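You operate a simulated robot arm through the tools that you are given. There is no shell and no other tool. Be economical: measure what you need, move in short steps, check, and stop when the job is done.

Carry out the task below with a simulated robot arm. There is one attempt and no reset: what you move stays moved.

## Task
Put the steel bowl on the serving flap top. Open the glass drawer, fetch the 4 CUPS bag bundle from there tray and stand it on the side table of the cart, then shut the drawer. Press the call button two times. Take the jug from the far end of the steel wall shelf and leave it on the street end of the steel wall shelf. Put one of the drink bottles from the low shelf under the far end of the left bench on the riser block. Take the token from the far end of the left bench and put it on top of the white stacked cups there. Any order will do. Set down upright: bag bundle, jug, drink bottle.
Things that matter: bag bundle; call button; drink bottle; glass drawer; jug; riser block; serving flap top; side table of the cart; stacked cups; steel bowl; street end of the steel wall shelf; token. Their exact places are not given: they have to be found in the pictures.

Only the result counts: the job must be done as asked and must still hold three seconds after the hand-in. Knocking over, shifting, dropping, spilling or breaking anything else fails it.

## Robot
A 7-joint arm with a two-finger parallel gripper on a trunk, on a base that drives. Base frame: it is fixed to the floor where the robot stands at the start and does not move with it; the origin is under the middle of the robot, x ahead of it, y to its left, z up. Lengths are in mm, angles in degrees, forces in N, time in s.
With the tool pointing down near the work surface it reaches from about 100 to 820 mm from the robot's upright axis, wherever it stands. Its first joint turns from -166.0 to 166.0 degrees. Places, roughly: bag bundle [3000, 1250, 1250]; call button [3500, 200, 900]; drink bottle [-500, 3000, 250]; glass drawer [3200, 1200, 1200]; jug (13x8x12 cm) [-1100, 3400, 1500]; riser block (7x7x3 cm) [400, 3300, 800]; serving flap top [3500, 1900, 1000]; side table of the cart [3000, 2300, 1000]; stacked cups [-1500, 3000, 750]; steel bowl (18x18x8 cm) [2800, 1800, 500]; street end of the steel wall shelf (25x196 cm) [720, 3440, 1480]; token [-1750, 3000, 750]. Payload 3.43 kg.
The TCP is the grasp point between the finger pads, 30 mm short of the fingertips. In the tool frame z runs along the fingers and y along their closing line. The gripper opens to 94 mm. The fingers are 28 mm wide and 10 mm thick; the gripper's body (50 by 96 mm) begins 55 mm behind the TCP.
Orientation is that of the tool frame in the base frame, as a unit quaternion [x, y, z, w]. With the fingers straight down and closing along the base's y, the tool's x points along the base's -x, its y along +y and its z along -z.

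## Interface
- The arm moves only by the tool jog_arm. Its argument "deltas" is a list of rows, each an object of numbers (a shift or turn left out is 0, a gripper value left out holds the last): "dx", "dy", "dz": the shift along the tool's x, y, z in mm; "wx", "wy", "wz": the turn, a rotation vector about the tool's x, y, z in degrees; "claw": the opening, from 0 (shut) to 1 (fully open). In form: [{"dx": .., "dy": .., "dz": .., "wx": .., "wy": .., "wz": .., "claw": ..}, ...]. A call has 1 to 10 rows; each row shifts and turns the commanded pose from where the row before left it, along the tool's axes as they then stand. A row lasts 0.2 s, in which the tool goes at most 50 mm and 8.6 degrees; a call with a longer step from one row to the next is refused whole, and so is a gripper value outside its range. A pose out of reach is approached as far as the arm can. The call stops where the force on the tool passes 40 N (or 10 N more than at its start, if that is more) or the arm is blocked; 0.2 s more then pass. Each finger travels about 45 mm/s and halts on what it meets, pressing with about 45 N; the grip force reading is that of the motor and also rises with nothing between the fingers. The clock runs only during rows and for 0.2 s after the last one: add rows that do not move to give the fingers time. It gives the time, the measured TCP pose, the force on the tool (base axes), the opening and the grip force at its end, in the units of the frame above (readings bear some noise), with the torque about the TCP (base axes, N m) and any sound that the robot's microphone picked up.
- Cameras (640 x 400 px; columns grow to the right, rows downward): "scene" is now at [512.4, 192.5, 1361.6]; the picture's right is [-0.05, -1.00, 0.00], its down [-0.85, 0.04, -0.53] and it looks along [0.53, -0.03, -0.85] (base axes); focal length 214 px, centre (320, 200). "wrist" rides on the gripper at [76, 14, -103] in the tool frame; the picture's right is [-0.18, 0.98, 0.00], its down [-0.75, -0.14, -0.64] and it looks along [-0.63, -0.12, 0.77] (tool axes); focal length 243 px, centre (320, 200).
- grab_frame(camera): a new picture of that camera. No time passes.
- slide_trunk(by): slides the trunk up (or, below 0, down) by that many mm; the arm and the scene camera ride with it, the base frame stays. It gives what a move gives, with no picture.
- roll_base(legs): drives the robot by 1 to 6 legs, each [ahead, left, turn to the left] in mm, mm and degrees, along the robot's own axes; the way and the turn of a leg run together, so that a leg with both is an arc; at most 1500 mm and 180 degrees a leg. The arm and the cameras ride along, it lands a little off, and it stops where it bumps. It gives what a move gives.
- turn_head(pan, tilt): turns the head with the scene camera to pan (to the left, within 103 degrees either way) and tilt (down, from -29 to 69), counted from straight ahead of the robot. It gives what a move gives.
- locate(camera, pixels): for up to 12 pixels [column, row] of the newest picture of that camera ("zoom" is the newest enlarged one), the place [x, y, z] in the base frame of the surface seen there, good to about 3 mm. No time passes.
- enlarge(camera, box): a new picture of the part [left, top, right, bottom] of that camera's present view, enlarged. No time passes.
- hand_in(): hands the job in; it is judged then, once.

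Work in short steps. Measure before you move; look again where a grasp or a placing could have gone wrong, and mend it. You have 141 turns and 158 pictures in all, those below and enlarged ones among them. Open the gripper and draw the arm clear of the work before you hand the job in, unless the task says otherwise.

The tools are called after "Emit:" as a command line: name --argument value ..., lists and objects as JSON in quotes. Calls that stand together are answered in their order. jog_arm: Moves the arm, as the interface text tells. Its arguments: {"type":"object","properties":{"deltas":{"type":"array"}},"required":["deltas"]} The other tools are called the same way: slide_trunk (by) slides the trunk up or down; roll_base (legs) drives the base; turn_head (pan, tilt) turns the head that bears the scene camera; grab_frame (camera) takes a picture; locate (camera, pixels) gives the place of the surface under pixels of a picture; enlarge (camera, box) takes an enlarged picture of a part of a camera's view; hand_in () hands the job in.

At the start:

```text
t: 0.0
position: [634.2, 162.5, 654.3]
orientation: [0.0, 1.0, 0.0, 0.0]
ft_force: [0.0, -0.4, 0.4]
wrist_torque: [0.01, 0.0, 0.02]
opening: 93.9
grip_force: 0.0
trunk travel left (down, up): [-450.0, 160.0]
robot x, y, heading: [-1.5, 2.7, -0.0]
head pan, tilt: [-3.0, 57.9]
```

scene: 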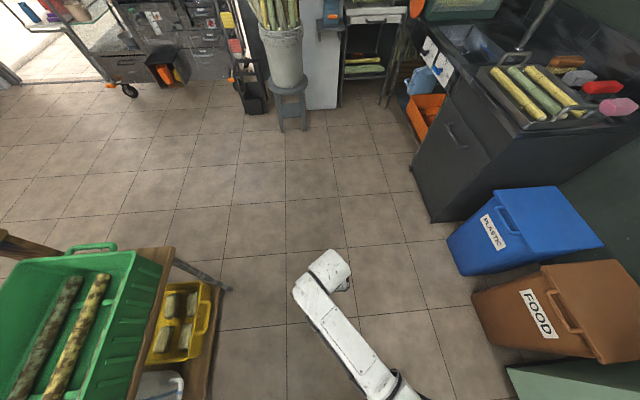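
wrist: 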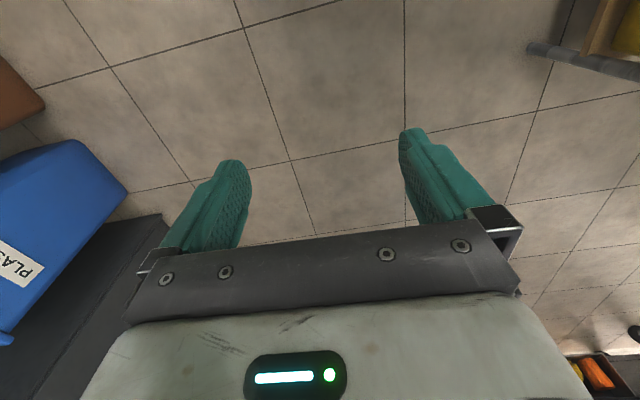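

The first picture shows the bins on the right and a stool and cart ahead; I look further ahead with the head raised.

Emit:
turn_head --pan 20 --tilt 15

Emit:
grab_frame --camera "scene"

Emit:
turn_head --pan 90 --tilt 15

Emit:
grab_frame --camera "scene"

```text
t: 1.1
position: [634.0, 162.0, 654.5]
orientation: [0.0, 1.0, 0.0, 0.001]
ft_force: [-0.2, -0.2, -0.2]
wrist_torque: [-0.02, 0.0, 0.01]
opening: 94.0
grip_force: 0.0
trunk travel left (down, up): [-450.0, 160.0]
robot x, y, heading: [-2.4, 3.5, 0.1]
head pan, tilt: [20.0, 15.0]
```

```text
155 pictures are left
```

scene: 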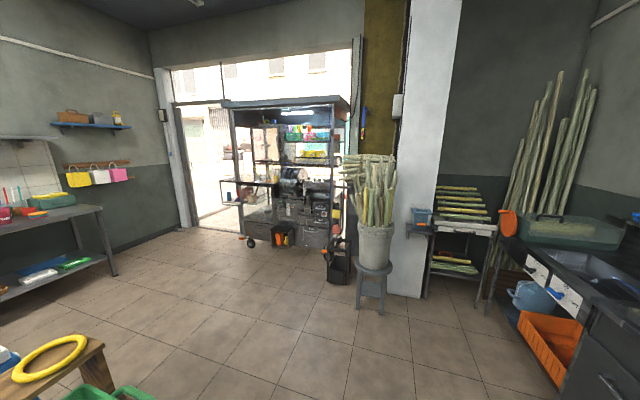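

```text
t: 2.5
position: [635.0, 162.0, 653.3]
orientation: [0.0, 1.0, 0.001, 0.0]
ft_force: [-0.2, 0.6, 0.6]
wrist_torque: [0.01, 0.02, -0.03]
opening: 94.1
grip_force: 0.0
trunk travel left (down, up): [-450.0, 160.0]
robot x, y, heading: [-1.0, -2.8, 0.1]
head pan, tilt: [90.0, 15.0]
```

```text
154 pictures are left
```

scene: 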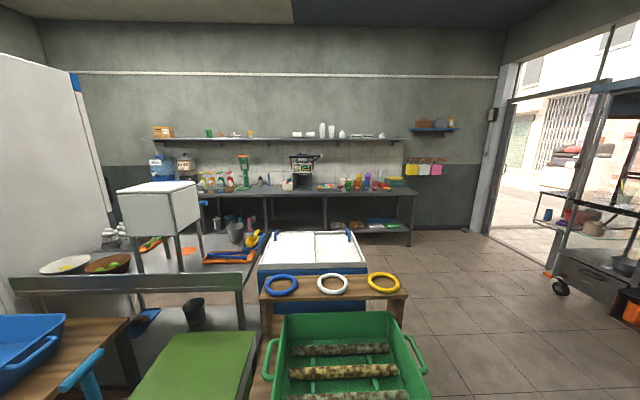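

The left wall shows a bench (row 190), a steel shelf (row 138) and the coolers at its far end. I locate key points and enlarge.

Emit:
locate --camera "scene" --pixels '[[145, 139], [408, 139], [408, 240], [415, 195], [310, 240], [265, 285], [405, 290], [500, 300], [420, 330], [245, 310], [165, 165], [330, 222]]'

Emit:
enlarge --camera "scene" --box '[100, 110, 280, 222]'

Emit:
enlarge --camera "scene" --box '[260, 110, 440, 222]'

```text
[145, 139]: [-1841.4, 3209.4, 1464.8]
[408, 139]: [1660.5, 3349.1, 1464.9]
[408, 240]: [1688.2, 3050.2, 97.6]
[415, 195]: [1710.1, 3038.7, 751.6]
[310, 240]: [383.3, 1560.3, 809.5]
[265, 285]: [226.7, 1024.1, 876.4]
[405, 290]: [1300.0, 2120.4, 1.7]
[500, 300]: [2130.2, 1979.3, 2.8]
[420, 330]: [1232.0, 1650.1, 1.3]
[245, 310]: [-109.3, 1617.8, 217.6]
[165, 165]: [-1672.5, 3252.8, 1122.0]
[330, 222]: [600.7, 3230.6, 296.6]
```

```text
3.56 times, centred on (190, 166) of scene
```

zoom: 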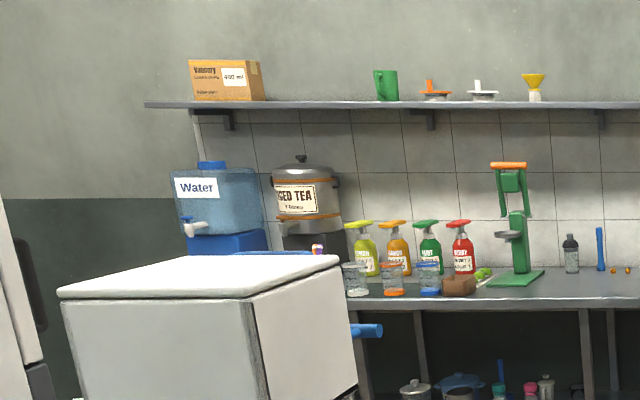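

```text
3.56 times, centred on (350, 166) of scene
```

zoom: 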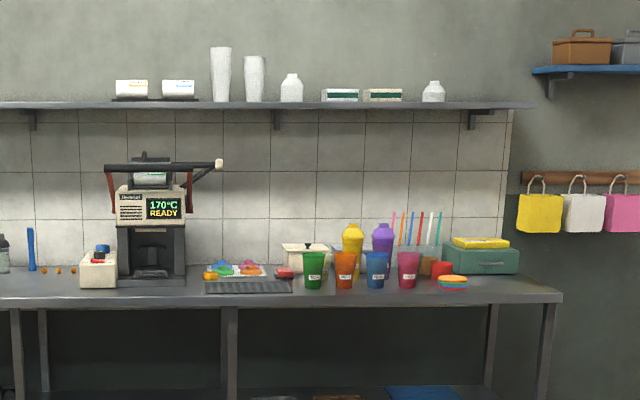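

The jug is the green one at zoom (386,85) on the shelf. Next I survey the cart and the floor ahead.

Emit:
turn_head --pan 20 --tilt 30

Emit:
grab_frame --camera "scene"

Emit:
enlarge --camera "scene" --box '[200, 10, 400, 190]'

Emit:
locate --camera "scene" --pixels '[[105, 265], [130, 345], [375, 245], [340, 220], [250, 185], [320, 190], [245, 125], [330, 120], [200, 100], [500, 240], [290, 150], [150, 380]]'

```text
t: 3.9
position: [635.1, 162.1, 654.2]
orientation: [0.0, 1.0, -0.001, 0.0]
ft_force: [-1.4, -0.2, 0.5]
wrist_torque: [0.0, -0.05, 0.04]
opening: 94.0
grip_force: 0.1
trunk travel left (down, up): [-450.0, 160.0]
robot x, y, heading: [1.0, -0.6, -0.1]
head pan, tilt: [20.0, 30.0]
```

```text
151 pictures are left
```

scene: 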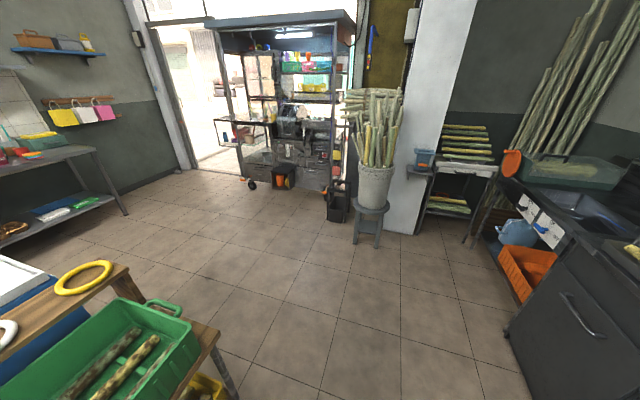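

```text
2.22 times, centred on (300, 100) of scene
```

zoom: 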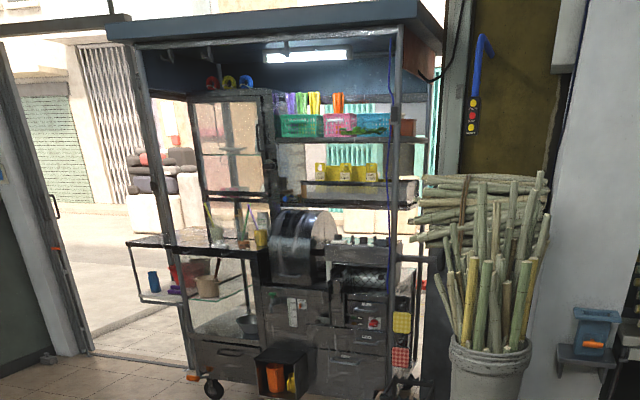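

```text
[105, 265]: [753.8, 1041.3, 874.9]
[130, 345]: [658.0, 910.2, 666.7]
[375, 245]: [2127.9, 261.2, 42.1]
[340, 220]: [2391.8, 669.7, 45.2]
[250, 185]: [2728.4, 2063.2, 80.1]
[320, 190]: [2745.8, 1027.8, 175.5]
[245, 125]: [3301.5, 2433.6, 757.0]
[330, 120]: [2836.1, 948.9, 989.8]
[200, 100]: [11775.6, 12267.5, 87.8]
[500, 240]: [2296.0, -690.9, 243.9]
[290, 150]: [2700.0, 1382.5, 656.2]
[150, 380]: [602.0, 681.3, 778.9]
```

Cart front is at x≈2700, y≈870–2050, and the floor between is free apart from the stool at (2128,261). I drive forward then left to face the cart.

Emit:
roll_base --legs '[[1250, 0, 0], [0, 1450, 0], [350, 0, 0]]'

Emit:
turn_head --pan 0 --tilt 20

Emit:
grab_frame --camera "scene"

Emit:
turn_head --pan 25 --tilt 35

Emit:
grab_frame --camera "scene"

```text
t: 19.0
position: [2250.8, 1611.3, 654.6]
orientation: [0.002, 1.0, 0.0, 0.001]
ft_force: [0.4, 0.1, -0.1]
wrist_torque: [0.02, 0.0, 0.0]
opening: 94.2
grip_force: 0.0
trunk travel left (down, up): [-450.0, 160.0]
robot x, y, heading: [1619.7, 1454.7, -0.2]
head pan, tilt: [20.0, 30.0]
```

```text
t: 19.8
position: [2250.9, 1612.2, 652.9]
orientation: [0.002, 1.0, 0.0, 0.0]
ft_force: [0.6, 0.3, -0.9]
wrist_torque: [0.01, -0.01, 0.02]
opening: 94.1
grip_force: 0.2
trunk travel left (down, up): [-450.0, 160.0]
robot x, y, heading: [1612.7, 1453.3, -0.5]
head pan, tilt: [0.0, 20.0]
```

```text
149 pictures are left
```

scene: 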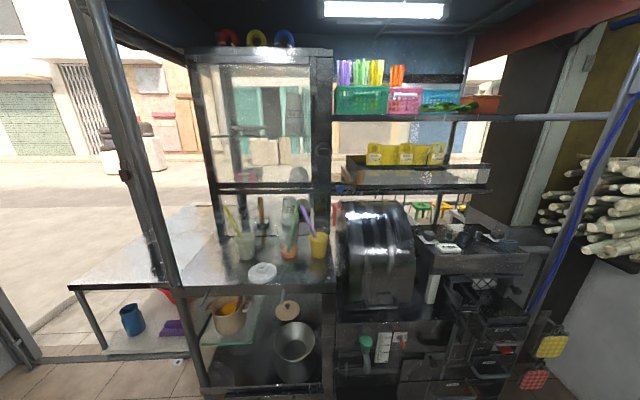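

```text
t: 20.7
position: [2251.6, 1611.9, 653.5]
orientation: [0.002, 1.0, 0.0, 0.0]
ft_force: [1.1, -0.2, 0.0]
wrist_torque: [-0.01, 0.03, 0.01]
opening: 94.0
grip_force: 0.1
trunk travel left (down, up): [-450.0, 160.0]
robot x, y, heading: [1618.6, 1453.5, -0.3]
head pan, tilt: [25.0, 35.0]
```

```text
148 pictures are left
```

scene: 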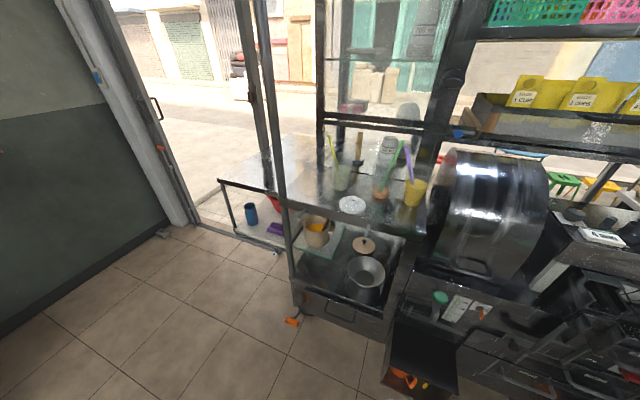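

The yellow bag bundles sit in a tray at zoom of the previous view and the steel bowl shows at (366,275). I enlarge both and locate.

Emit:
enlarge --camera "scene" --box '[290, 190, 430, 310]'

Emit:
locate --camera "scene" --pixels '[[347, 267], [386, 266], [366, 250], [366, 275], [368, 290], [350, 205], [250, 180], [225, 180], [290, 215], [395, 240], [520, 98], [480, 115]]'

Emit:
turn_head --pan 0 --tilt 20

Emit:
enlarge --camera "scene" --box '[320, 110, 520, 235]'

Emit:
grab_frame --camera "scene"

Emit:
locate --camera "scene" --pixels '[[350, 178], [488, 180], [420, 176], [435, 155], [405, 155], [375, 155], [345, 188], [480, 190], [420, 118], [322, 250], [130, 245], [190, 215]]'

```text
3.33 times, centred on (360, 250) of scene
```

zoom: 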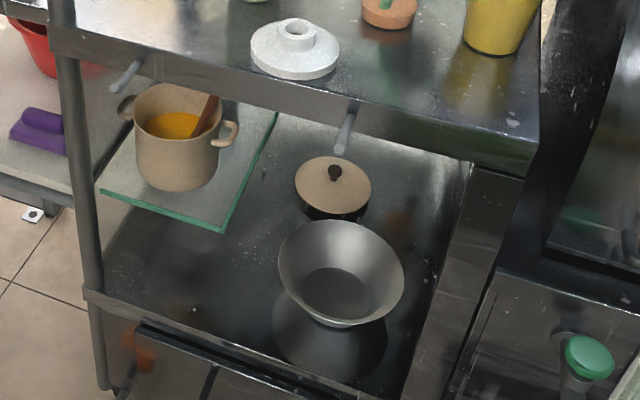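

```text
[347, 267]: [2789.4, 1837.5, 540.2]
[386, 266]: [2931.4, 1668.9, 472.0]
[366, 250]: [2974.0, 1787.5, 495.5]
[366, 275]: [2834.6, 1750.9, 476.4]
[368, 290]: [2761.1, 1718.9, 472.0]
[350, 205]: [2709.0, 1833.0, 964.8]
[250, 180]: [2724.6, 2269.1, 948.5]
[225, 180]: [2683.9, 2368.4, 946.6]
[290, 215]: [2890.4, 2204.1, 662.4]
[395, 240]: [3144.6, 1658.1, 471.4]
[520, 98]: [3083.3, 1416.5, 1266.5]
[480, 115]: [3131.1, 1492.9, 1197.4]
```

```text
t: 21.6
position: [2251.0, 1612.1, 654.0]
orientation: [0.002, 1.0, 0.0, 0.0]
ft_force: [0.6, 0.1, -0.4]
wrist_torque: [0.02, 0.0, -0.04]
opening: 94.2
grip_force: 0.1
trunk travel left (down, up): [-450.0, 160.0]
robot x, y, heading: [1617.8, 1449.9, -0.3]
head pan, tilt: [0.0, 20.0]
```

```text
3.20 times, centred on (420, 172) of scene
```

zoom: 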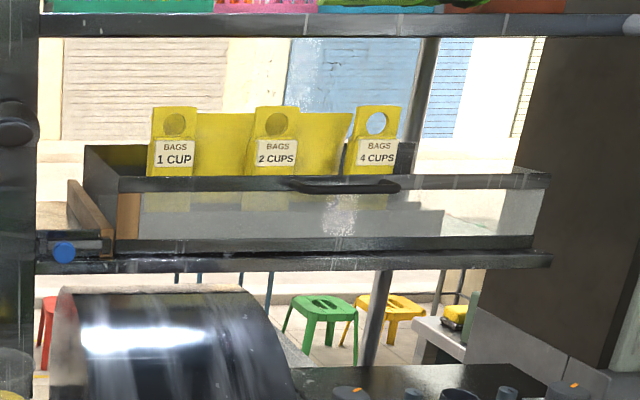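

```text
145 pictures are left
```

scene: 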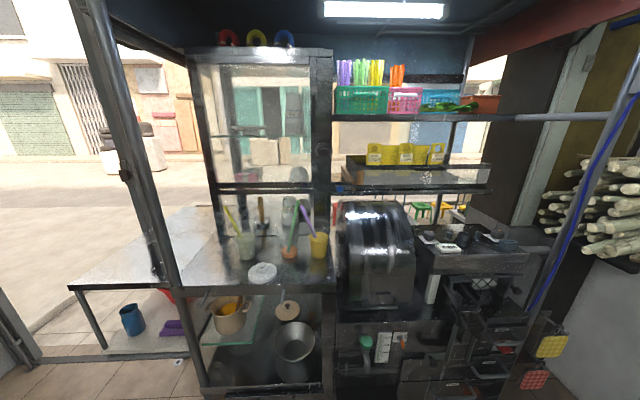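

```text
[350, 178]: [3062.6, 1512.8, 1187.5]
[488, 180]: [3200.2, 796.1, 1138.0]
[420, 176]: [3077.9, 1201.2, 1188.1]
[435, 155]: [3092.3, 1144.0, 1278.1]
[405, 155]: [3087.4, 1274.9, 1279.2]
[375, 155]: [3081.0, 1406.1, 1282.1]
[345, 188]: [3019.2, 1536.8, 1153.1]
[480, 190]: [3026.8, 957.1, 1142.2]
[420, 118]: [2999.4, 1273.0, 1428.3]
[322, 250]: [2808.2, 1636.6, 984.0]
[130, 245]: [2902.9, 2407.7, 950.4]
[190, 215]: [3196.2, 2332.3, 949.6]
```

The 4 CUPS bundle is at zoom (378,140), the drawer handle at zoom (345,186). To find the flap and the call button I need to see the street side, so I look from further left.

Emit:
turn_head --pan 45 --tilt 25

Emit:
grab_frame --camera "scene"

Emit:
locate --camera "scene" --pixels '[[320, 200], [320, 250], [320, 290], [240, 250], [380, 200], [400, 150], [450, 190], [500, 180], [280, 180], [340, 160], [430, 250], [230, 200]]'

```text
t: 22.7
position: [2252.1, 1610.6, 653.6]
orientation: [0.002, 1.0, 0.0, 0.0]
ft_force: [-0.2, 0.8, -0.3]
wrist_torque: [0.01, 0.02, -0.02]
opening: 93.7
grip_force: 0.2
trunk travel left (down, up): [-450.0, 160.0]
robot x, y, heading: [1617.4, 1454.4, -0.2]
head pan, tilt: [45.0, 25.0]
```

```text
144 pictures are left
```

scene: 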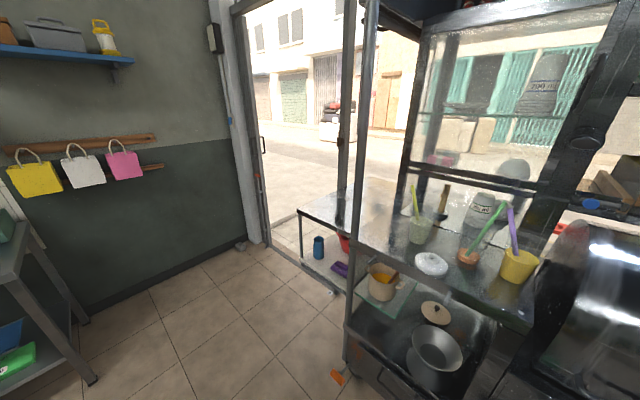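

```text
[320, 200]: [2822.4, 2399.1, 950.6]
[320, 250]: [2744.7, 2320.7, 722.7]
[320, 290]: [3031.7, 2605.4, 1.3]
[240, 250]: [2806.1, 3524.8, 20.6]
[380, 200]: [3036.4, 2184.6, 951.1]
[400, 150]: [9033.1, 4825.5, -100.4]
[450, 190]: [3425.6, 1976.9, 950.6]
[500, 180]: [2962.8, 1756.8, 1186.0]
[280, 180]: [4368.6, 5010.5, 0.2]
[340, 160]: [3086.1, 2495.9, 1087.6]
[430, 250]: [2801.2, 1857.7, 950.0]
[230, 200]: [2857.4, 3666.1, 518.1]
```

The street floor is level (z≈0) and there is a ~900 mm gap left of the side table, so the street side can be reached later. First the drawer: raise the trunk and turn the tool horizontal, in free space.

Emit:
slide_trunk --by 160

Emit:
jog_arm --deltas '[{"wy": -8.5, "dz": -20}, {"wy": -8.5, "dx": -20}, {"wy": -8.5, "dx": -20}, {"wy": -8.5, "dx": -20}, {"wy": -8.5, "dx": -20}, {"wy": -8.5, "dx": -20}, {"wy": -8.5, "dx": -20}, {"wy": -8.5, "dx": -20}, {"wy": -8.5, "dx": -20}, {"wy": -8.5, "dx": -20}]'

Emit:
jog_arm --deltas '[{"wy": -5, "dx": -20}, {"dx": -30, "wz": 8.5}, {"dy": 0, "wz": 8.5}, {"wz": 8.5}, {"wz": 8.5}, {"wz": 8.5}, {"wz": 8.5}, {"wz": 8.5}, {"wz": 8.5}, {"wz": 8.5}]'

Emit:
turn_head --pan -15 --tilt 15

Emit:
grab_frame --camera "scene"

```text
t: 24.5
position: [2251.3, 1611.4, 813.3]
orientation: [0.002, 1.0, 0.0, 0.0]
ft_force: [0.0, -0.8, 0.3]
wrist_torque: [0.01, -0.01, 0.0]
opening: 93.9
grip_force: 0.1
trunk travel left (down, up): [-610.0, 0.0]
robot x, y, heading: [1618.1, 1452.0, -0.1]
head pan, tilt: [45.0, 25.0]
```

```text
t: 26.7
position: [2374.8, 1611.1, 946.7]
orientation: [0.001, 0.737, -0.001, 0.676]
ft_force: [1.1, -0.2, -0.9]
wrist_torque: [-0.02, -0.01, -0.03]
opening: 94.2
grip_force: 0.2
trunk travel left (down, up): [-610.0, 0.0]
robot x, y, heading: [1613.3, 1453.1, -0.3]
head pan, tilt: [45.0, 25.0]
```

```text
t: 28.9
position: [2384.6, 1603.3, 1054.3]
orientation: [0.439, 0.554, 0.437, 0.556]
ft_force: [0.0, -0.2, -0.1]
wrist_torque: [0.01, -0.03, -0.01]
opening: 93.9
grip_force: 0.1
out of reach, approached as far as the arm can: row 9, 10
trunk travel left (down, up): [-610.0, 0.0]
robot x, y, heading: [1615.6, 1451.3, -0.2]
head pan, tilt: [45.0, 25.0]
```

```text
t: 30.2
position: [2384.2, 1603.1, 1052.8]
orientation: [0.438, 0.555, 0.436, 0.556]
ft_force: [0.2, -0.1, 0.2]
wrist_torque: [0.01, 0.01, -0.01]
opening: 94.0
grip_force: 0.1
trunk travel left (down, up): [-610.0, 0.0]
robot x, y, heading: [1615.9, 1452.7, -0.1]
head pan, tilt: [-15.0, 15.0]
```

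```text
143 pictures are left
```

scene: 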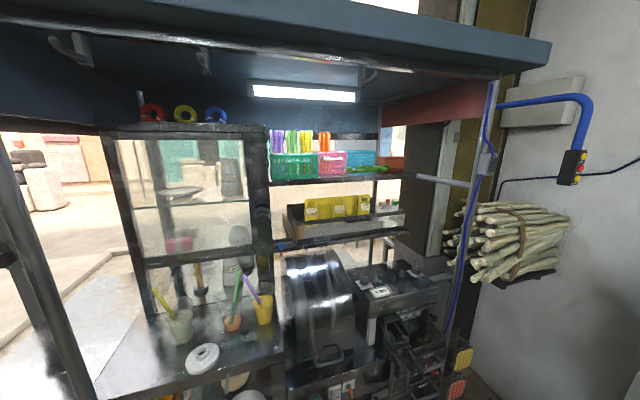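

The tool is horizontal at z≈1053 with a roll of about 77°. I lift it to handle height and draw it back before driving closer.

Emit:
jog_arm --deltas '[{"dy": 45, "dz": -30}, {"dy": 45, "dz": -30}, {"dy": 45, "dz": -30}, {"dy": 40, "dz": -30}, {"dz": -30}, {"wz": 4}, {"wz": 4}]'

Emit:
enlarge --camera "scene" --box '[270, 120, 420, 260]'

Emit:
locate --camera "scene" --pixels '[[315, 255], [330, 290], [350, 345], [352, 222], [310, 223], [390, 216], [340, 217], [365, 260], [420, 300], [297, 205], [320, 330], [460, 290]]'

```text
refused: row 1 steps farther than a row can; nothing moved
```

```text
2.86 times, centred on (345, 190) of scene
```

zoom: 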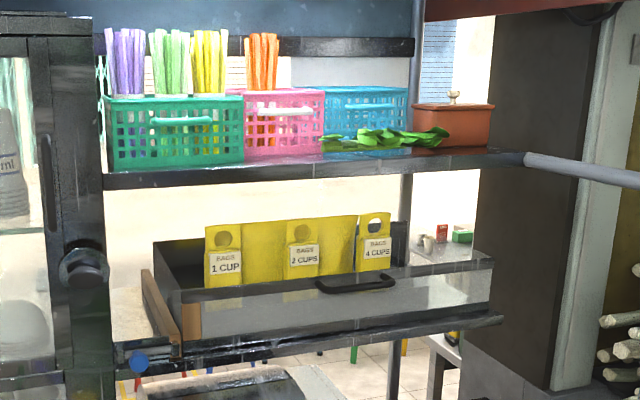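

```text
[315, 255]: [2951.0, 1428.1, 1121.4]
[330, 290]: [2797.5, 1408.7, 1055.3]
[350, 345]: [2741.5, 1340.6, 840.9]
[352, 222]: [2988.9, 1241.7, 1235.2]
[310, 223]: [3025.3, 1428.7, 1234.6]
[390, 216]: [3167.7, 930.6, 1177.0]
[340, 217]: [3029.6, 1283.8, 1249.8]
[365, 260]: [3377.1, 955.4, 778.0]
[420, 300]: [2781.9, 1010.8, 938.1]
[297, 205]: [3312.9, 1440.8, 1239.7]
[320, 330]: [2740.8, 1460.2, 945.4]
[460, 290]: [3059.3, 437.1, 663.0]
```

Row was too long; the handle is at about (2989, ~1215, 1235) and the drawer front at x≈3025. I repeat the lift with shorter rows.

Emit:
jog_arm --deltas '[{"dy": 40, "dz": -25}, {"dy": 40, "dz": -25}, {"dy": 40, "dz": -25}, {"dy": 40, "dz": -25}, {"dy": 20, "dz": -25}, {"wz": 4}, {"wz": 4}]'

Emit:
locate --camera "zoom" --pixels '[[322, 283], [340, 287], [355, 284], [375, 282], [392, 278], [375, 224], [360, 265], [390, 262], [397, 230], [310, 225], [225, 260], [400, 295]]'

```text
t: 31.8
position: [2261.0, 1645.2, 1228.4]
orientation: [0.477, 0.522, 0.475, 0.524]
ft_force: [0.2, -1.2, 0.1]
wrist_torque: [0.01, 0.0, 0.06]
opening: 93.9
grip_force: 0.0
trunk travel left (down, up): [-610.0, 0.0]
robot x, y, heading: [1614.0, 1455.4, -0.4]
head pan, tilt: [-15.0, 15.0]
```

```text
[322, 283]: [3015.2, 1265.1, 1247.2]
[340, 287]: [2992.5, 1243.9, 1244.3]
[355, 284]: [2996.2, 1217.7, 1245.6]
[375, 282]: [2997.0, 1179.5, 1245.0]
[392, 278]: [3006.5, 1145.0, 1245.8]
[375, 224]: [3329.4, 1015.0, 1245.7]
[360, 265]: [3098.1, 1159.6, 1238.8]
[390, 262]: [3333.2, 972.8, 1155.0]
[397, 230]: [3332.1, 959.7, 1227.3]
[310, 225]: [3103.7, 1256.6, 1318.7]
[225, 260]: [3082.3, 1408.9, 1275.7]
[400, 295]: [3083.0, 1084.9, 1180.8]
```

The handle bar's middle is (2993,1200,1243). I swing the arm to the right in the tool's -x and drive up to the cart.

Emit:
jog_arm --deltas '[{"dx": -47}, {"dx": -47}, {"dx": -47}, {"dx": -47}, {"dx": -47}]'

Emit:
roll_base --legs '[[0, -205, 0], [580, 0, 0]]'

Emit:
grab_frame --camera "scene"

Emit:
grab_frame --camera "wrist"

```text
t: 33.0
position: [2260.2, 1527.4, 1239.7]
orientation: [0.476, 0.523, 0.474, 0.524]
ft_force: [0.7, 0.0, -0.1]
wrist_torque: [0.01, 0.01, 0.0]
opening: 94.0
grip_force: 0.1
out of reach, approached as far as the arm can: row 3, 4, 5
trunk travel left (down, up): [-610.0, 0.0]
robot x, y, heading: [1614.4, 1448.9, -0.1]
head pan, tilt: [-15.0, 15.0]
```

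```text
t: 37.5
position: [2838.8, 1321.7, 1239.3]
orientation: [0.476, 0.523, 0.475, 0.524]
ft_force: [0.1, 0.1, 0.3]
wrist_torque: [-0.02, 0.02, -0.01]
opening: 93.6
grip_force: 0.1
trunk travel left (down, up): [-610.0, 0.0]
robot x, y, heading: [2195.5, 1245.0, -0.2]
head pan, tilt: [-15.0, 15.0]
```

```text
141 pictures are left
```

scene: 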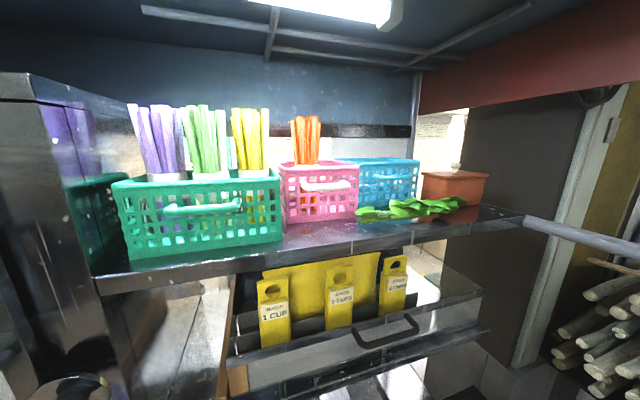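

```text
140 pictures are left
```

wrist: 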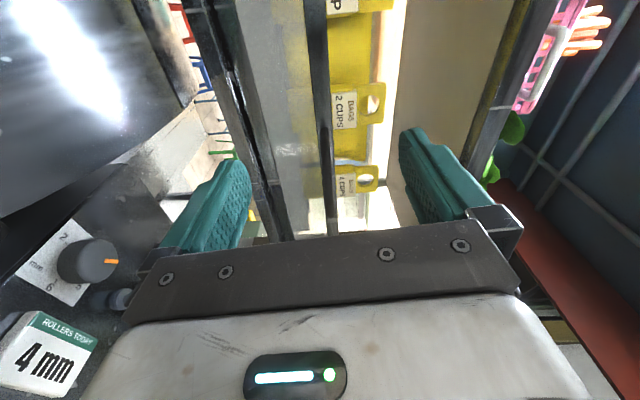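

The drawer tray slopes and the handle shows at (388,335). I locate it precisely and shift the base right.

Emit:
locate --camera "scene" --pixels '[[358, 343], [375, 345], [390, 340], [405, 333], [415, 325], [356, 333], [340, 323], [300, 338], [270, 345], [396, 310], [393, 262], [335, 270]]'

Emit:
roll_base --legs '[[0, -100, 0]]'

Emit:
enlarge --camera "scene" --box '[220, 220, 500, 395]'

```text
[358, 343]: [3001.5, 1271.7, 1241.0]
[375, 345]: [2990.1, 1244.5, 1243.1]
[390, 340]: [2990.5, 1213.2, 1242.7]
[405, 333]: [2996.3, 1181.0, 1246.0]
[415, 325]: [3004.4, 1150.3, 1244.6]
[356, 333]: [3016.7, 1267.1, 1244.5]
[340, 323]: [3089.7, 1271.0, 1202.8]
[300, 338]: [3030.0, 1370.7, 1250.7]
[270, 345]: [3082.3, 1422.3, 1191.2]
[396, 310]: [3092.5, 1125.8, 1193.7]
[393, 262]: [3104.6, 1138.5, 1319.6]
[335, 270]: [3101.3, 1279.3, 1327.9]
```

```text
t: 38.7
position: [2839.2, 1221.5, 1238.9]
orientation: [0.477, 0.522, 0.474, 0.525]
ft_force: [-0.3, 0.6, 0.1]
wrist_torque: [0.0, 0.01, -0.02]
opening: 94.0
grip_force: 0.3
trunk travel left (down, up): [-610.0, 0.0]
robot x, y, heading: [2195.6, 1144.8, -0.2]
head pan, tilt: [-15.0, 15.0]
```

```text
2.29 times, centred on (360, 308) of scene
```

zoom: 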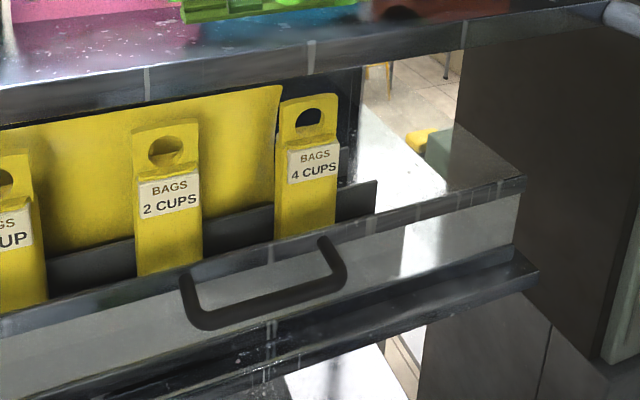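

TCP is at (2839,1221.5,1239), handle bar at (2990,~1220,1243), so I advance 140 mm with the gripper open.

Emit:
jog_arm --deltas '[{"dz": 35}, {"dz": 35}, {"dz": 35}, {"dz": 35}]'

Emit:
grab_frame --camera "wrist"

```text
t: 39.7
position: [2979.5, 1218.4, 1239.5]
orientation: [0.476, 0.523, 0.474, 0.525]
ft_force: [-0.8, 0.0, -0.9]
wrist_torque: [-0.01, -0.01, 0.02]
opening: 94.0
grip_force: 0.0
trunk travel left (down, up): [-610.0, 0.0]
robot x, y, heading: [2192.9, 1149.9, -0.2]
head pan, tilt: [-15.0, 15.0]
```

```text
138 pictures are left
```

wrist: 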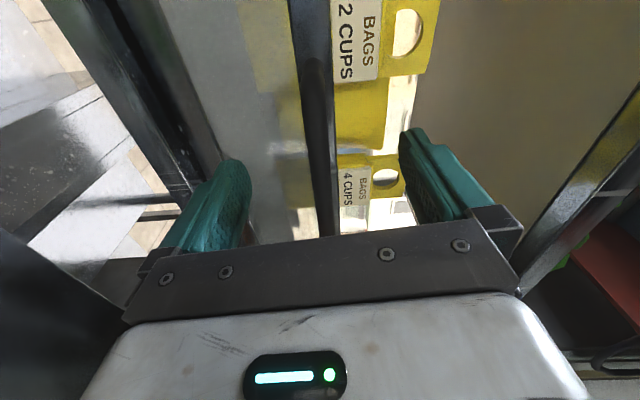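

No contact so far; the handle should lie between the pads. I close the gripper.

Emit:
jog_arm --deltas '[{"claw": 0}, {"claw": 0}, {"claw": 0}, {"claw": 0}, {"claw": 0}, {"claw": 0}]'

Emit:
enlarge --camera "scene" --box '[220, 220, 500, 395]'

```text
t: 41.1
position: [2980.3, 1220.1, 1240.6]
orientation: [0.478, 0.522, 0.474, 0.524]
ft_force: [1.3, 0.8, 2.9]
wrist_torque: [1.01, 0.01, -0.26]
opening: 14.3
grip_force: 40.4
trunk travel left (down, up): [-610.0, 0.0]
robot x, y, heading: [2191.6, 1142.3, -0.1]
head pan, tilt: [-15.0, 15.0]
```

```text
2.29 times, centred on (360, 308) of scene
```

zoom: 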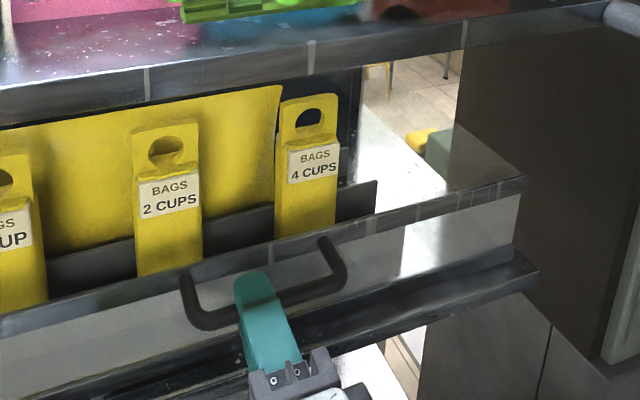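

The grip is on the handle (14.3 mm). I pull the drawer gently out toward me.

Emit:
jog_arm --deltas '[{"dz": -12}, {"dz": -24}, {"dz": -24}, {"dz": -24}, {"dz": -24}, {"dz": -24}, {"dz": -24}, {"dz": -24}, {"dz": -24}, {"dz": -12}]'

Emit:
grab_frame --camera "scene"

```text
t: 42.7
position: [2839.1, 1206.1, 1239.9]
orientation: [0.493, 0.507, 0.463, 0.535]
ft_force: [0.9, 3.3, 6.1]
wrist_torque: [1.27, -0.12, 1.47]
opening: 14.4
grip_force: 45.1
out of reach, approached as far as the arm can: row 7
trunk travel left (down, up): [-610.0, 0.0]
robot x, y, heading: [2195.5, 1148.2, -0.2]
head pan, tilt: [-15.0, 15.0]
stopped in row 7: the force on the tool passed its limit at 72 N (the readings are from after the stop); the commanded pose is now the measured one
```

```text
136 pictures are left
```

scene: 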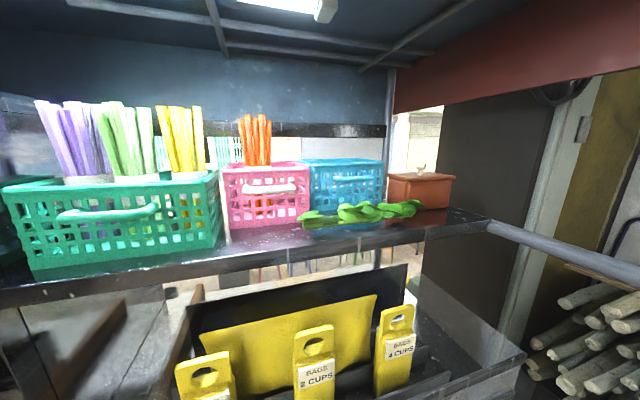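

The drawer slid 141 mm until the wrist ran out of room. I pull it the rest by backing the base 90 mm.

Emit:
roll_base --legs '[[-90, 0, 0]]'

Emit:
turn_head --pan -15 --tilt 35

Emit:
grab_frame --camera "scene"

```text
t: 43.7
position: [2775.2, 1203.8, 1239.5]
orientation: [0.494, 0.503, 0.463, 0.536]
ft_force: [0.7, -0.4, -0.3]
wrist_torque: [1.36, 0.09, -0.3]
opening: 13.8
grip_force: 44.7
trunk travel left (down, up): [-610.0, 0.0]
robot x, y, heading: [2128.4, 1150.0, 0.2]
head pan, tilt: [-15.0, 15.0]
stopped in leg 1: the force on the tool passed its limit at 131 N (the readings are from after the stop); the commanded pose is now the measured one
```

```text
t: 44.5
position: [2775.9, 1203.3, 1239.8]
orientation: [0.493, 0.504, 0.462, 0.538]
ft_force: [0.2, -0.8, -0.1]
wrist_torque: [1.36, 0.03, 0.19]
opening: 13.6
grip_force: 44.9
trunk travel left (down, up): [-610.0, 0.0]
robot x, y, heading: [2130.0, 1145.4, 0.2]
head pan, tilt: [-15.0, 35.0]
```

```text
135 pictures are left
```

scene: 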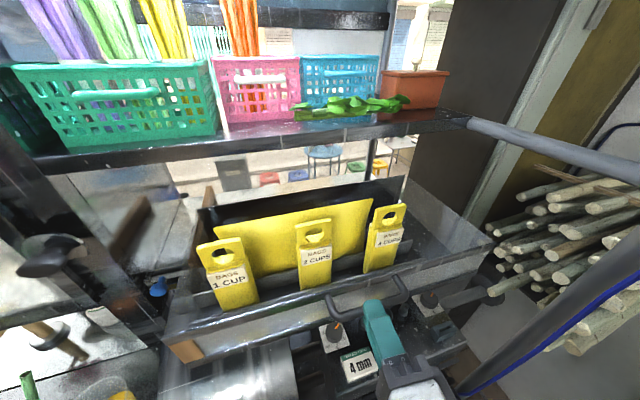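

The drawer stopped at full travel (~205 mm) and the bundles still stand. I open the gripper, back off, and measure the 4 CUPS bundle.

Emit:
jog_arm --deltas '[{"claw": 0.6}, {"claw": 0.6}, {"claw": 0.6}, {"claw": 0.6}, {"claw": 0.6}]'

Emit:
roll_base --legs '[[-250, 0, 0]]'

Emit:
enlarge --camera "scene" --box '[240, 170, 480, 320]'

```text
t: 45.7
position: [2775.0, 1203.1, 1239.3]
orientation: [0.493, 0.505, 0.462, 0.537]
ft_force: [0.6, 0.1, 0.1]
wrist_torque: [-0.04, 0.02, -0.01]
opening: 56.4
grip_force: 0.2
trunk travel left (down, up): [-610.0, 0.0]
robot x, y, heading: [2132.6, 1146.9, -0.2]
head pan, tilt: [-15.0, 35.0]
```

```text
t: 47.6
position: [2524.4, 1203.4, 1240.4]
orientation: [0.493, 0.505, 0.462, 0.538]
ft_force: [1.0, -0.1, 0.0]
wrist_torque: [0.0, -0.02, -0.01]
opening: 56.3
grip_force: 0.0
trunk travel left (down, up): [-610.0, 0.0]
robot x, y, heading: [1879.7, 1142.8, 0.2]
head pan, tilt: [-15.0, 35.0]
```

```text
2.67 times, centred on (360, 245) of scene
```

zoom: 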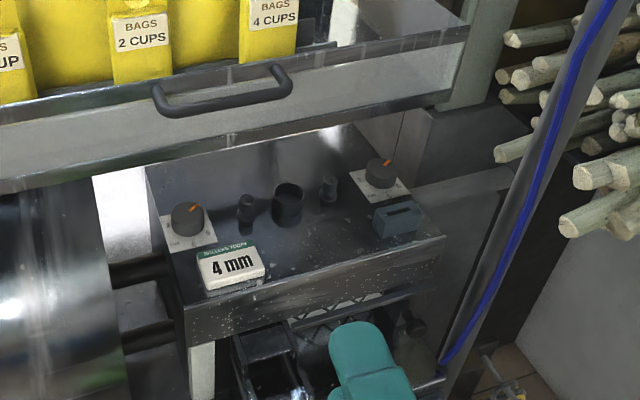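

Now a full view to measure the bundle against the shelf edge.

Emit:
turn_head --pan -5 --tilt 25

Emit:
enlarge --camera "scene" --box '[220, 140, 420, 265]'

```text
t: 48.3
position: [2524.1, 1203.1, 1239.8]
orientation: [0.493, 0.505, 0.462, 0.536]
ft_force: [1.1, -0.7, 0.0]
wrist_torque: [-0.03, 0.03, 0.0]
opening: 56.6
grip_force: 0.0
trunk travel left (down, up): [-610.0, 0.0]
robot x, y, heading: [1879.5, 1142.5, 0.0]
head pan, tilt: [-5.0, 25.0]
```

```text
3.20 times, centred on (320, 202) of scene
```

zoom: 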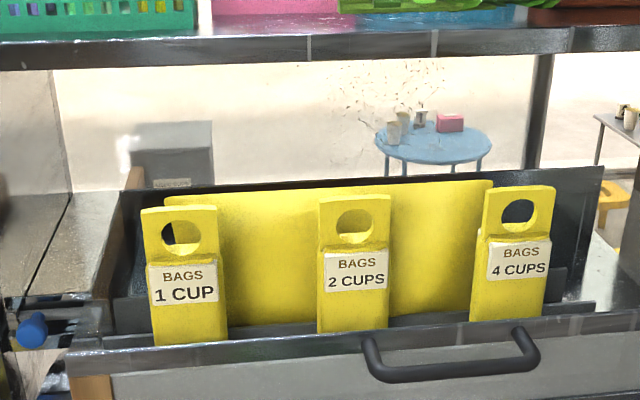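

Emit:
locate --camera "zoom" --pixels '[[495, 188], [550, 188], [520, 190], [475, 310], [535, 310], [474, 280], [492, 215], [515, 245], [480, 238], [500, 315], [570, 250], [480, 190]]'

```text
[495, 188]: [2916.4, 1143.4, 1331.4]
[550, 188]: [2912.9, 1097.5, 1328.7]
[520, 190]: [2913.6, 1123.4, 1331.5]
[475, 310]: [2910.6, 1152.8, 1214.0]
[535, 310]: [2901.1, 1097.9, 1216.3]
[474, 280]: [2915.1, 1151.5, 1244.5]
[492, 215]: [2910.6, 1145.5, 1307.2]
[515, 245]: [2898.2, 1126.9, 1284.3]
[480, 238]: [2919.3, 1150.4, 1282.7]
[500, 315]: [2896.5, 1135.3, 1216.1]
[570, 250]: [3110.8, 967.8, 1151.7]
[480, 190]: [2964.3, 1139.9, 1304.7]
```

The bundle is 50 mm wide (y 1098–1150), upright, body z≈1190–1285, x≈2898–2925. I'll grip it across y with the tool pitched ~55° down, so I unroll and pitch the tool now in free space.

Emit:
jog_arm --deltas '[{"wz": -8.5, "claw": 1}, {"wz": -8.5}, {"wz": -8.5}, {"wz": -8.5}, {"wz": -8.5}, {"wz": -8.5}, {"wz": -8.5}, {"wz": -8.5}, {"wz": -8.5}, {"wz": -8.5}]'

Emit:
jog_arm --deltas '[{"dx": -40}, {"dx": -40}, {"dx": -40}, {"wy": 8}, {"wy": 8}, {"wy": 8}, {"wy": 8}, {"wy": 8}, {"wy": 8}, {"wy": 5}]'

```text
t: 50.5
position: [2524.3, 1204.1, 1239.5]
orientation: [0.021, 0.706, -0.023, 0.708]
ft_force: [0.7, -0.3, 0.4]
wrist_torque: [0.03, -0.01, 0.0]
opening: 93.7
grip_force: 0.0
trunk travel left (down, up): [-610.0, 0.0]
robot x, y, heading: [1878.9, 1143.8, -0.0]
head pan, tilt: [-5.0, 25.0]
```

```text
t: 52.7
position: [2548.7, 1231.3, 1177.1]
orientation: [0.009, 0.868, -0.043, 0.495]
ft_force: [0.5, -0.7, -0.4]
wrist_torque: [0.05, 0.05, 0.05]
opening: 94.0
grip_force: 0.1
out of reach, approached as far as the arm can: row 1, 2, 3, 4, 5, 6, 7, 8, 9, 10
trunk travel left (down, up): [-610.0, 0.0]
robot x, y, heading: [1879.5, 1145.2, 0.1]
head pan, tilt: [-5.0, 25.0]
```

The arm cannot get that high at this radius (pitch reached ~31°, z 1177). I retract toward the robot to see what height it can reach closer in.

Emit:
jog_arm --deltas '[{"dz": -42, "dx": 25}, {"dz": -42, "dx": 25}, {"dz": -42, "dx": 25}, {}]'

```text
t: 53.7
position: [2419.0, 1282.6, 1161.3]
orientation: [0.015, 0.872, -0.037, 0.489]
ft_force: [-0.2, 1.1, -0.2]
wrist_torque: [0.03, -0.02, 0.03]
opening: 93.9
grip_force: 0.0
out of reach, approached as far as the arm can: row 1, 2, 3
trunk travel left (down, up): [-610.0, 0.0]
robot x, y, heading: [1876.8, 1144.1, -0.2]
head pan, tilt: [-5.0, 25.0]
```

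The readings suggest the command still stands above the arm's envelope. I lower the commanded pose 100 mm and check whether it becomes reachable.

Emit:
jog_arm --deltas '[{"dz": 40, "dx": 28}, {"dz": 40, "dx": 28}, {}]'

```text
t: 54.5
position: [2459.1, 1276.4, 1072.9]
orientation: [0.017, 0.872, -0.038, 0.488]
ft_force: [-0.3, 0.5, 0.1]
wrist_torque: [-0.01, 0.0, -0.01]
opening: 94.1
grip_force: 0.0
trunk travel left (down, up): [-610.0, 0.0]
robot x, y, heading: [1876.8, 1147.9, 0.1]
head pan, tilt: [-5.0, 25.0]
```

The pose is now (2459,1276,1073), pitch ~31°, and followed exactly. I test how high the tool gets nearer the robot with only ~12° of pitch.

Emit:
jog_arm --deltas '[{"wy": -6.5}, {"wy": -6.5}, {"wy": -6.5}, {"dz": -45}, {"dz": -45}, {"dz": -45}, {"dz": -10}]'

Emit:
jog_arm --deltas '[{"dx": -40}, {"dx": -40}, {"dx": -40}, {"dx": -40}, {"dx": -40}]'

```text
t: 56.1
position: [2315.6, 1285.5, 1102.2]
orientation: [0.01, 0.777, -0.04, 0.628]
ft_force: [0.5, 1.6, -0.1]
wrist_torque: [0.02, 0.02, -0.02]
opening: 94.0
grip_force: 0.0
trunk travel left (down, up): [-610.0, 0.0]
robot x, y, heading: [1879.3, 1146.6, 0.2]
head pan, tilt: [-5.0, 25.0]
```

```text
t: 57.3
position: [2347.2, 1292.5, 1240.1]
orientation: [0.01, 0.777, -0.04, 0.628]
ft_force: [0.3, -0.1, 0.5]
wrist_torque: [-0.01, 0.0, 0.01]
opening: 94.0
grip_force: 0.0
out of reach, approached as far as the arm can: row 4, 5
trunk travel left (down, up): [-610.0, 0.0]
robot x, y, heading: [1876.5, 1146.5, -0.2]
head pan, tilt: [-5.0, 25.0]
```

The height stops at ~1240 in every posture, so some joint limit is likely at work. I look at the arm itself.

Emit:
turn_head --pan 0 --tilt 60

Emit:
grab_frame --camera "scene"

Emit:
turn_head --pan -90 --tilt 60

Emit:
grab_frame --camera "scene"

```text
t: 58.3
position: [2346.2, 1291.4, 1238.6]
orientation: [0.01, 0.777, -0.04, 0.628]
ft_force: [-0.1, 0.6, -0.3]
wrist_torque: [0.05, 0.01, 0.03]
opening: 94.2
grip_force: 0.1
trunk travel left (down, up): [-610.0, 0.0]
robot x, y, heading: [1881.9, 1143.3, 0.1]
head pan, tilt: [0.0, 60.0]
```

```text
132 pictures are left
```

scene: 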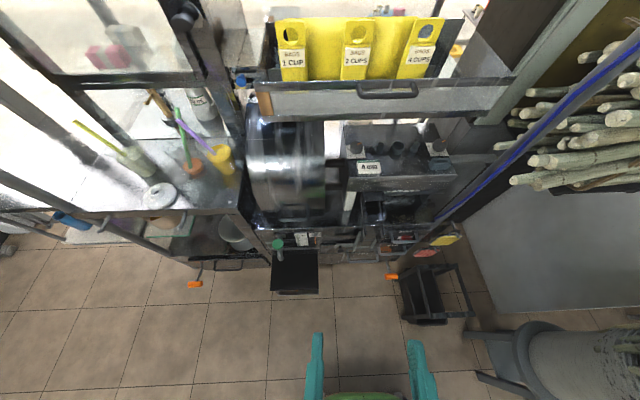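

```text
t: 59.9
position: [2346.5, 1291.3, 1239.2]
orientation: [0.009, 0.777, -0.039, 0.628]
ft_force: [0.1, 0.4, 0.1]
wrist_torque: [0.0, -0.02, 0.04]
opening: 94.1
grip_force: 0.2
trunk travel left (down, up): [-610.0, 0.0]
robot x, y, heading: [1877.8, 1142.7, 0.3]
head pan, tilt: [-90.0, 60.0]
```

```text
131 pictures are left
```

scene: 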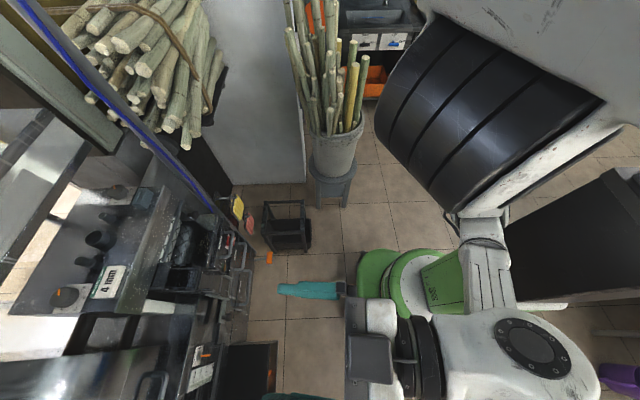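

The picture shows the wrist folded close to the mast. I test whether an extended arm can rise higher than 1240.

Emit:
jog_arm --deltas '[{"dz": 45}, {"dz": 45}, {"dz": 45}, {"dz": 45}, {"dz": 45}, {"dx": -40}, {"dx": -40}, {"dx": -40}, {"dx": -40}, {"dx": -40}]'

```text
t: 62.1
position: [2607.9, 1282.5, 1388.0]
orientation: [0.008, 0.777, -0.038, 0.628]
ft_force: [0.5, -1.0, 0.5]
wrist_torque: [0.01, 0.0, -0.01]
opening: 94.0
grip_force: 0.0
trunk travel left (down, up): [-610.0, 0.0]
robot x, y, heading: [1880.9, 1143.6, -0.1]
head pan, tilt: [-90.0, 60.0]
```

Extended, it reaches z=1388 at radius 728. I now pitch down in place by 26°.

Emit:
jog_arm --deltas '[{"wy": 6.5}, {"wy": 6.5}, {"wy": 6.5}, {"wy": 6.5}, {}]'

```text
t: 63.3
position: [2608.3, 1281.8, 1387.1]
orientation: [0.017, 0.899, -0.036, 0.437]
ft_force: [-0.3, -0.1, -0.1]
wrist_torque: [0.01, 0.0, 0.0]
opening: 94.0
grip_force: 0.1
trunk travel left (down, up): [-610.0, 0.0]
robot x, y, heading: [1876.1, 1145.1, 0.0]
head pan, tilt: [-90.0, 60.0]
```

Pitch is 38°; the tool has ~4.6° stray roll which I correct, and I shift the tool 120 mm right by arm.

Emit:
jog_arm --deltas '[{"wx": -4.6}, {"dy": -40}, {"dy": -40}, {"dy": -40}, {}]'

Emit:
turn_head --pan 0 --tilt 35

```text
t: 64.5
position: [2607.9, 1163.5, 1387.0]
orientation: [0.0, 0.899, 0.0, 0.438]
ft_force: [0.7, -0.7, 0.2]
wrist_torque: [0.01, 0.01, 0.02]
opening: 94.1
grip_force: 0.1
trunk travel left (down, up): [-610.0, 0.0]
robot x, y, heading: [1879.6, 1145.3, 0.1]
head pan, tilt: [-90.0, 60.0]
```

```text
t: 66.2
position: [2606.9, 1163.0, 1387.0]
orientation: [0.0, 0.899, 0.0, 0.438]
ft_force: [-0.2, -0.2, 0.7]
wrist_torque: [0.02, 0.0, 0.03]
opening: 94.0
grip_force: 0.0
trunk travel left (down, up): [-610.0, 0.0]
robot x, y, heading: [1875.5, 1147.0, -0.2]
head pan, tilt: [0.0, 35.0]
```

Now I drive so the tool stands just in front of and above the bundle.

Emit:
roll_base --legs '[[0, -41, 0], [270, 0, 0]]'

Emit:
grab_frame --camera "wrist"

Emit:
grab_frame --camera "scene"

```text
t: 68.6
position: [2876.4, 1121.6, 1388.5]
orientation: [0.0, 0.899, 0.0, 0.438]
ft_force: [-0.5, -0.3, 0.6]
wrist_torque: [0.02, 0.0, 0.02]
opening: 94.1
grip_force: 0.0
trunk travel left (down, up): [-610.0, 0.0]
robot x, y, heading: [2150.5, 1104.0, -0.3]
head pan, tilt: [0.0, 35.0]
```

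```text
130 pictures are left
```

wrist: 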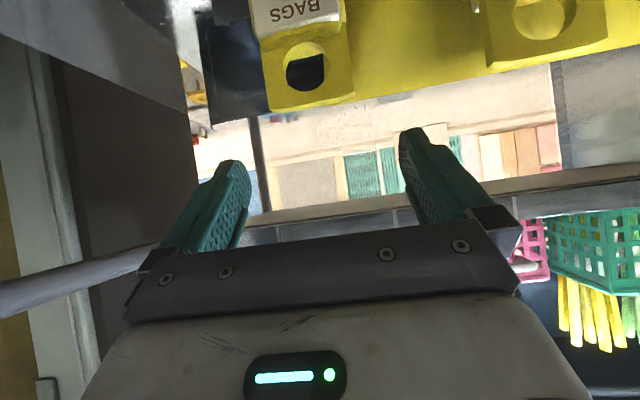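

```text
129 pictures are left
```

scene: 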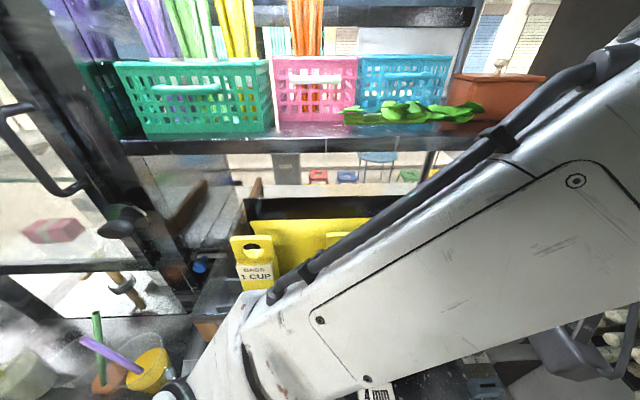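

The bundle lies between the fingers' line (wrist image, header around (305,85)). I verify its place before lowering.

Emit:
locate --camera "wrist" --pixels '[[272, 95], [350, 90], [310, 100], [268, 30], [345, 25], [280, 3]]'

Emit:
jog_arm --deltas '[{"dz": 22, "dx": 15}, {"dz": 22, "dx": 15}, {"dz": 22, "dx": 15}]'

Emit:
grab_frame --camera "wrist"

```text
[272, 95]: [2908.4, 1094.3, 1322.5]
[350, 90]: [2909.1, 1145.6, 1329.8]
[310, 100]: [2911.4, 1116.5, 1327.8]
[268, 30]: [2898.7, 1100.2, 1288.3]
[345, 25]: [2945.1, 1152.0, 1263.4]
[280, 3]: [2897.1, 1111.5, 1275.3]
```

```text
t: 69.4
position: [2900.4, 1122.4, 1311.0]
orientation: [0.0, 0.899, 0.0, 0.438]
ft_force: [-0.6, -0.8, -0.1]
wrist_torque: [0.02, -0.02, 0.0]
opening: 93.8
grip_force: 0.1
trunk travel left (down, up): [-610.0, 0.0]
robot x, y, heading: [2149.6, 1100.2, 0.2]
head pan, tilt: [0.0, 35.0]
```

```text
128 pictures are left
```

wrist: 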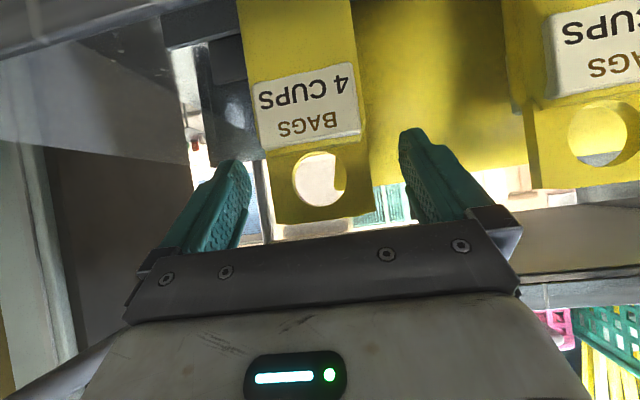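

Well aligned; I go the last 22 mm down and 8 mm forward, then close.

Emit:
jog_arm --deltas '[{"dz": 20, "dx": 12}, {"claw": 0.3}, {"claw": 0.3}, {"claw": 0.3}, {"claw": 0.3}, {"claw": 0.3}]'

Emit:
grab_frame --camera "wrist"

```text
t: 70.8
position: [2909.0, 1123.0, 1291.6]
orientation: [0.0, 0.899, 0.0, 0.437]
ft_force: [0.3, -0.1, 0.4]
wrist_torque: [0.08, -0.03, -0.01]
opening: 65.4
grip_force: 45.3
trunk travel left (down, up): [-610.0, 0.0]
robot x, y, heading: [2146.2, 1106.5, 0.1]
head pan, tilt: [0.0, 35.0]
```

```text
127 pictures are left
```

wrist: 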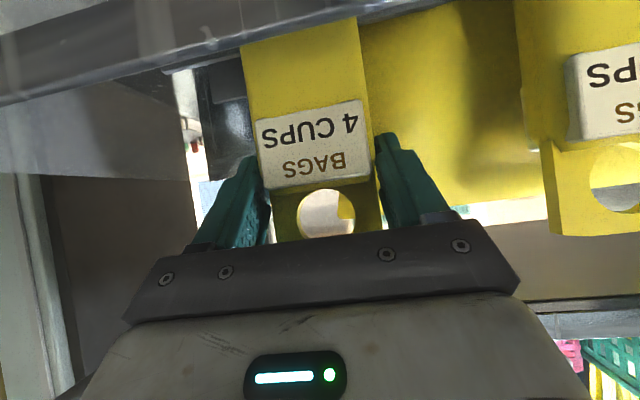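

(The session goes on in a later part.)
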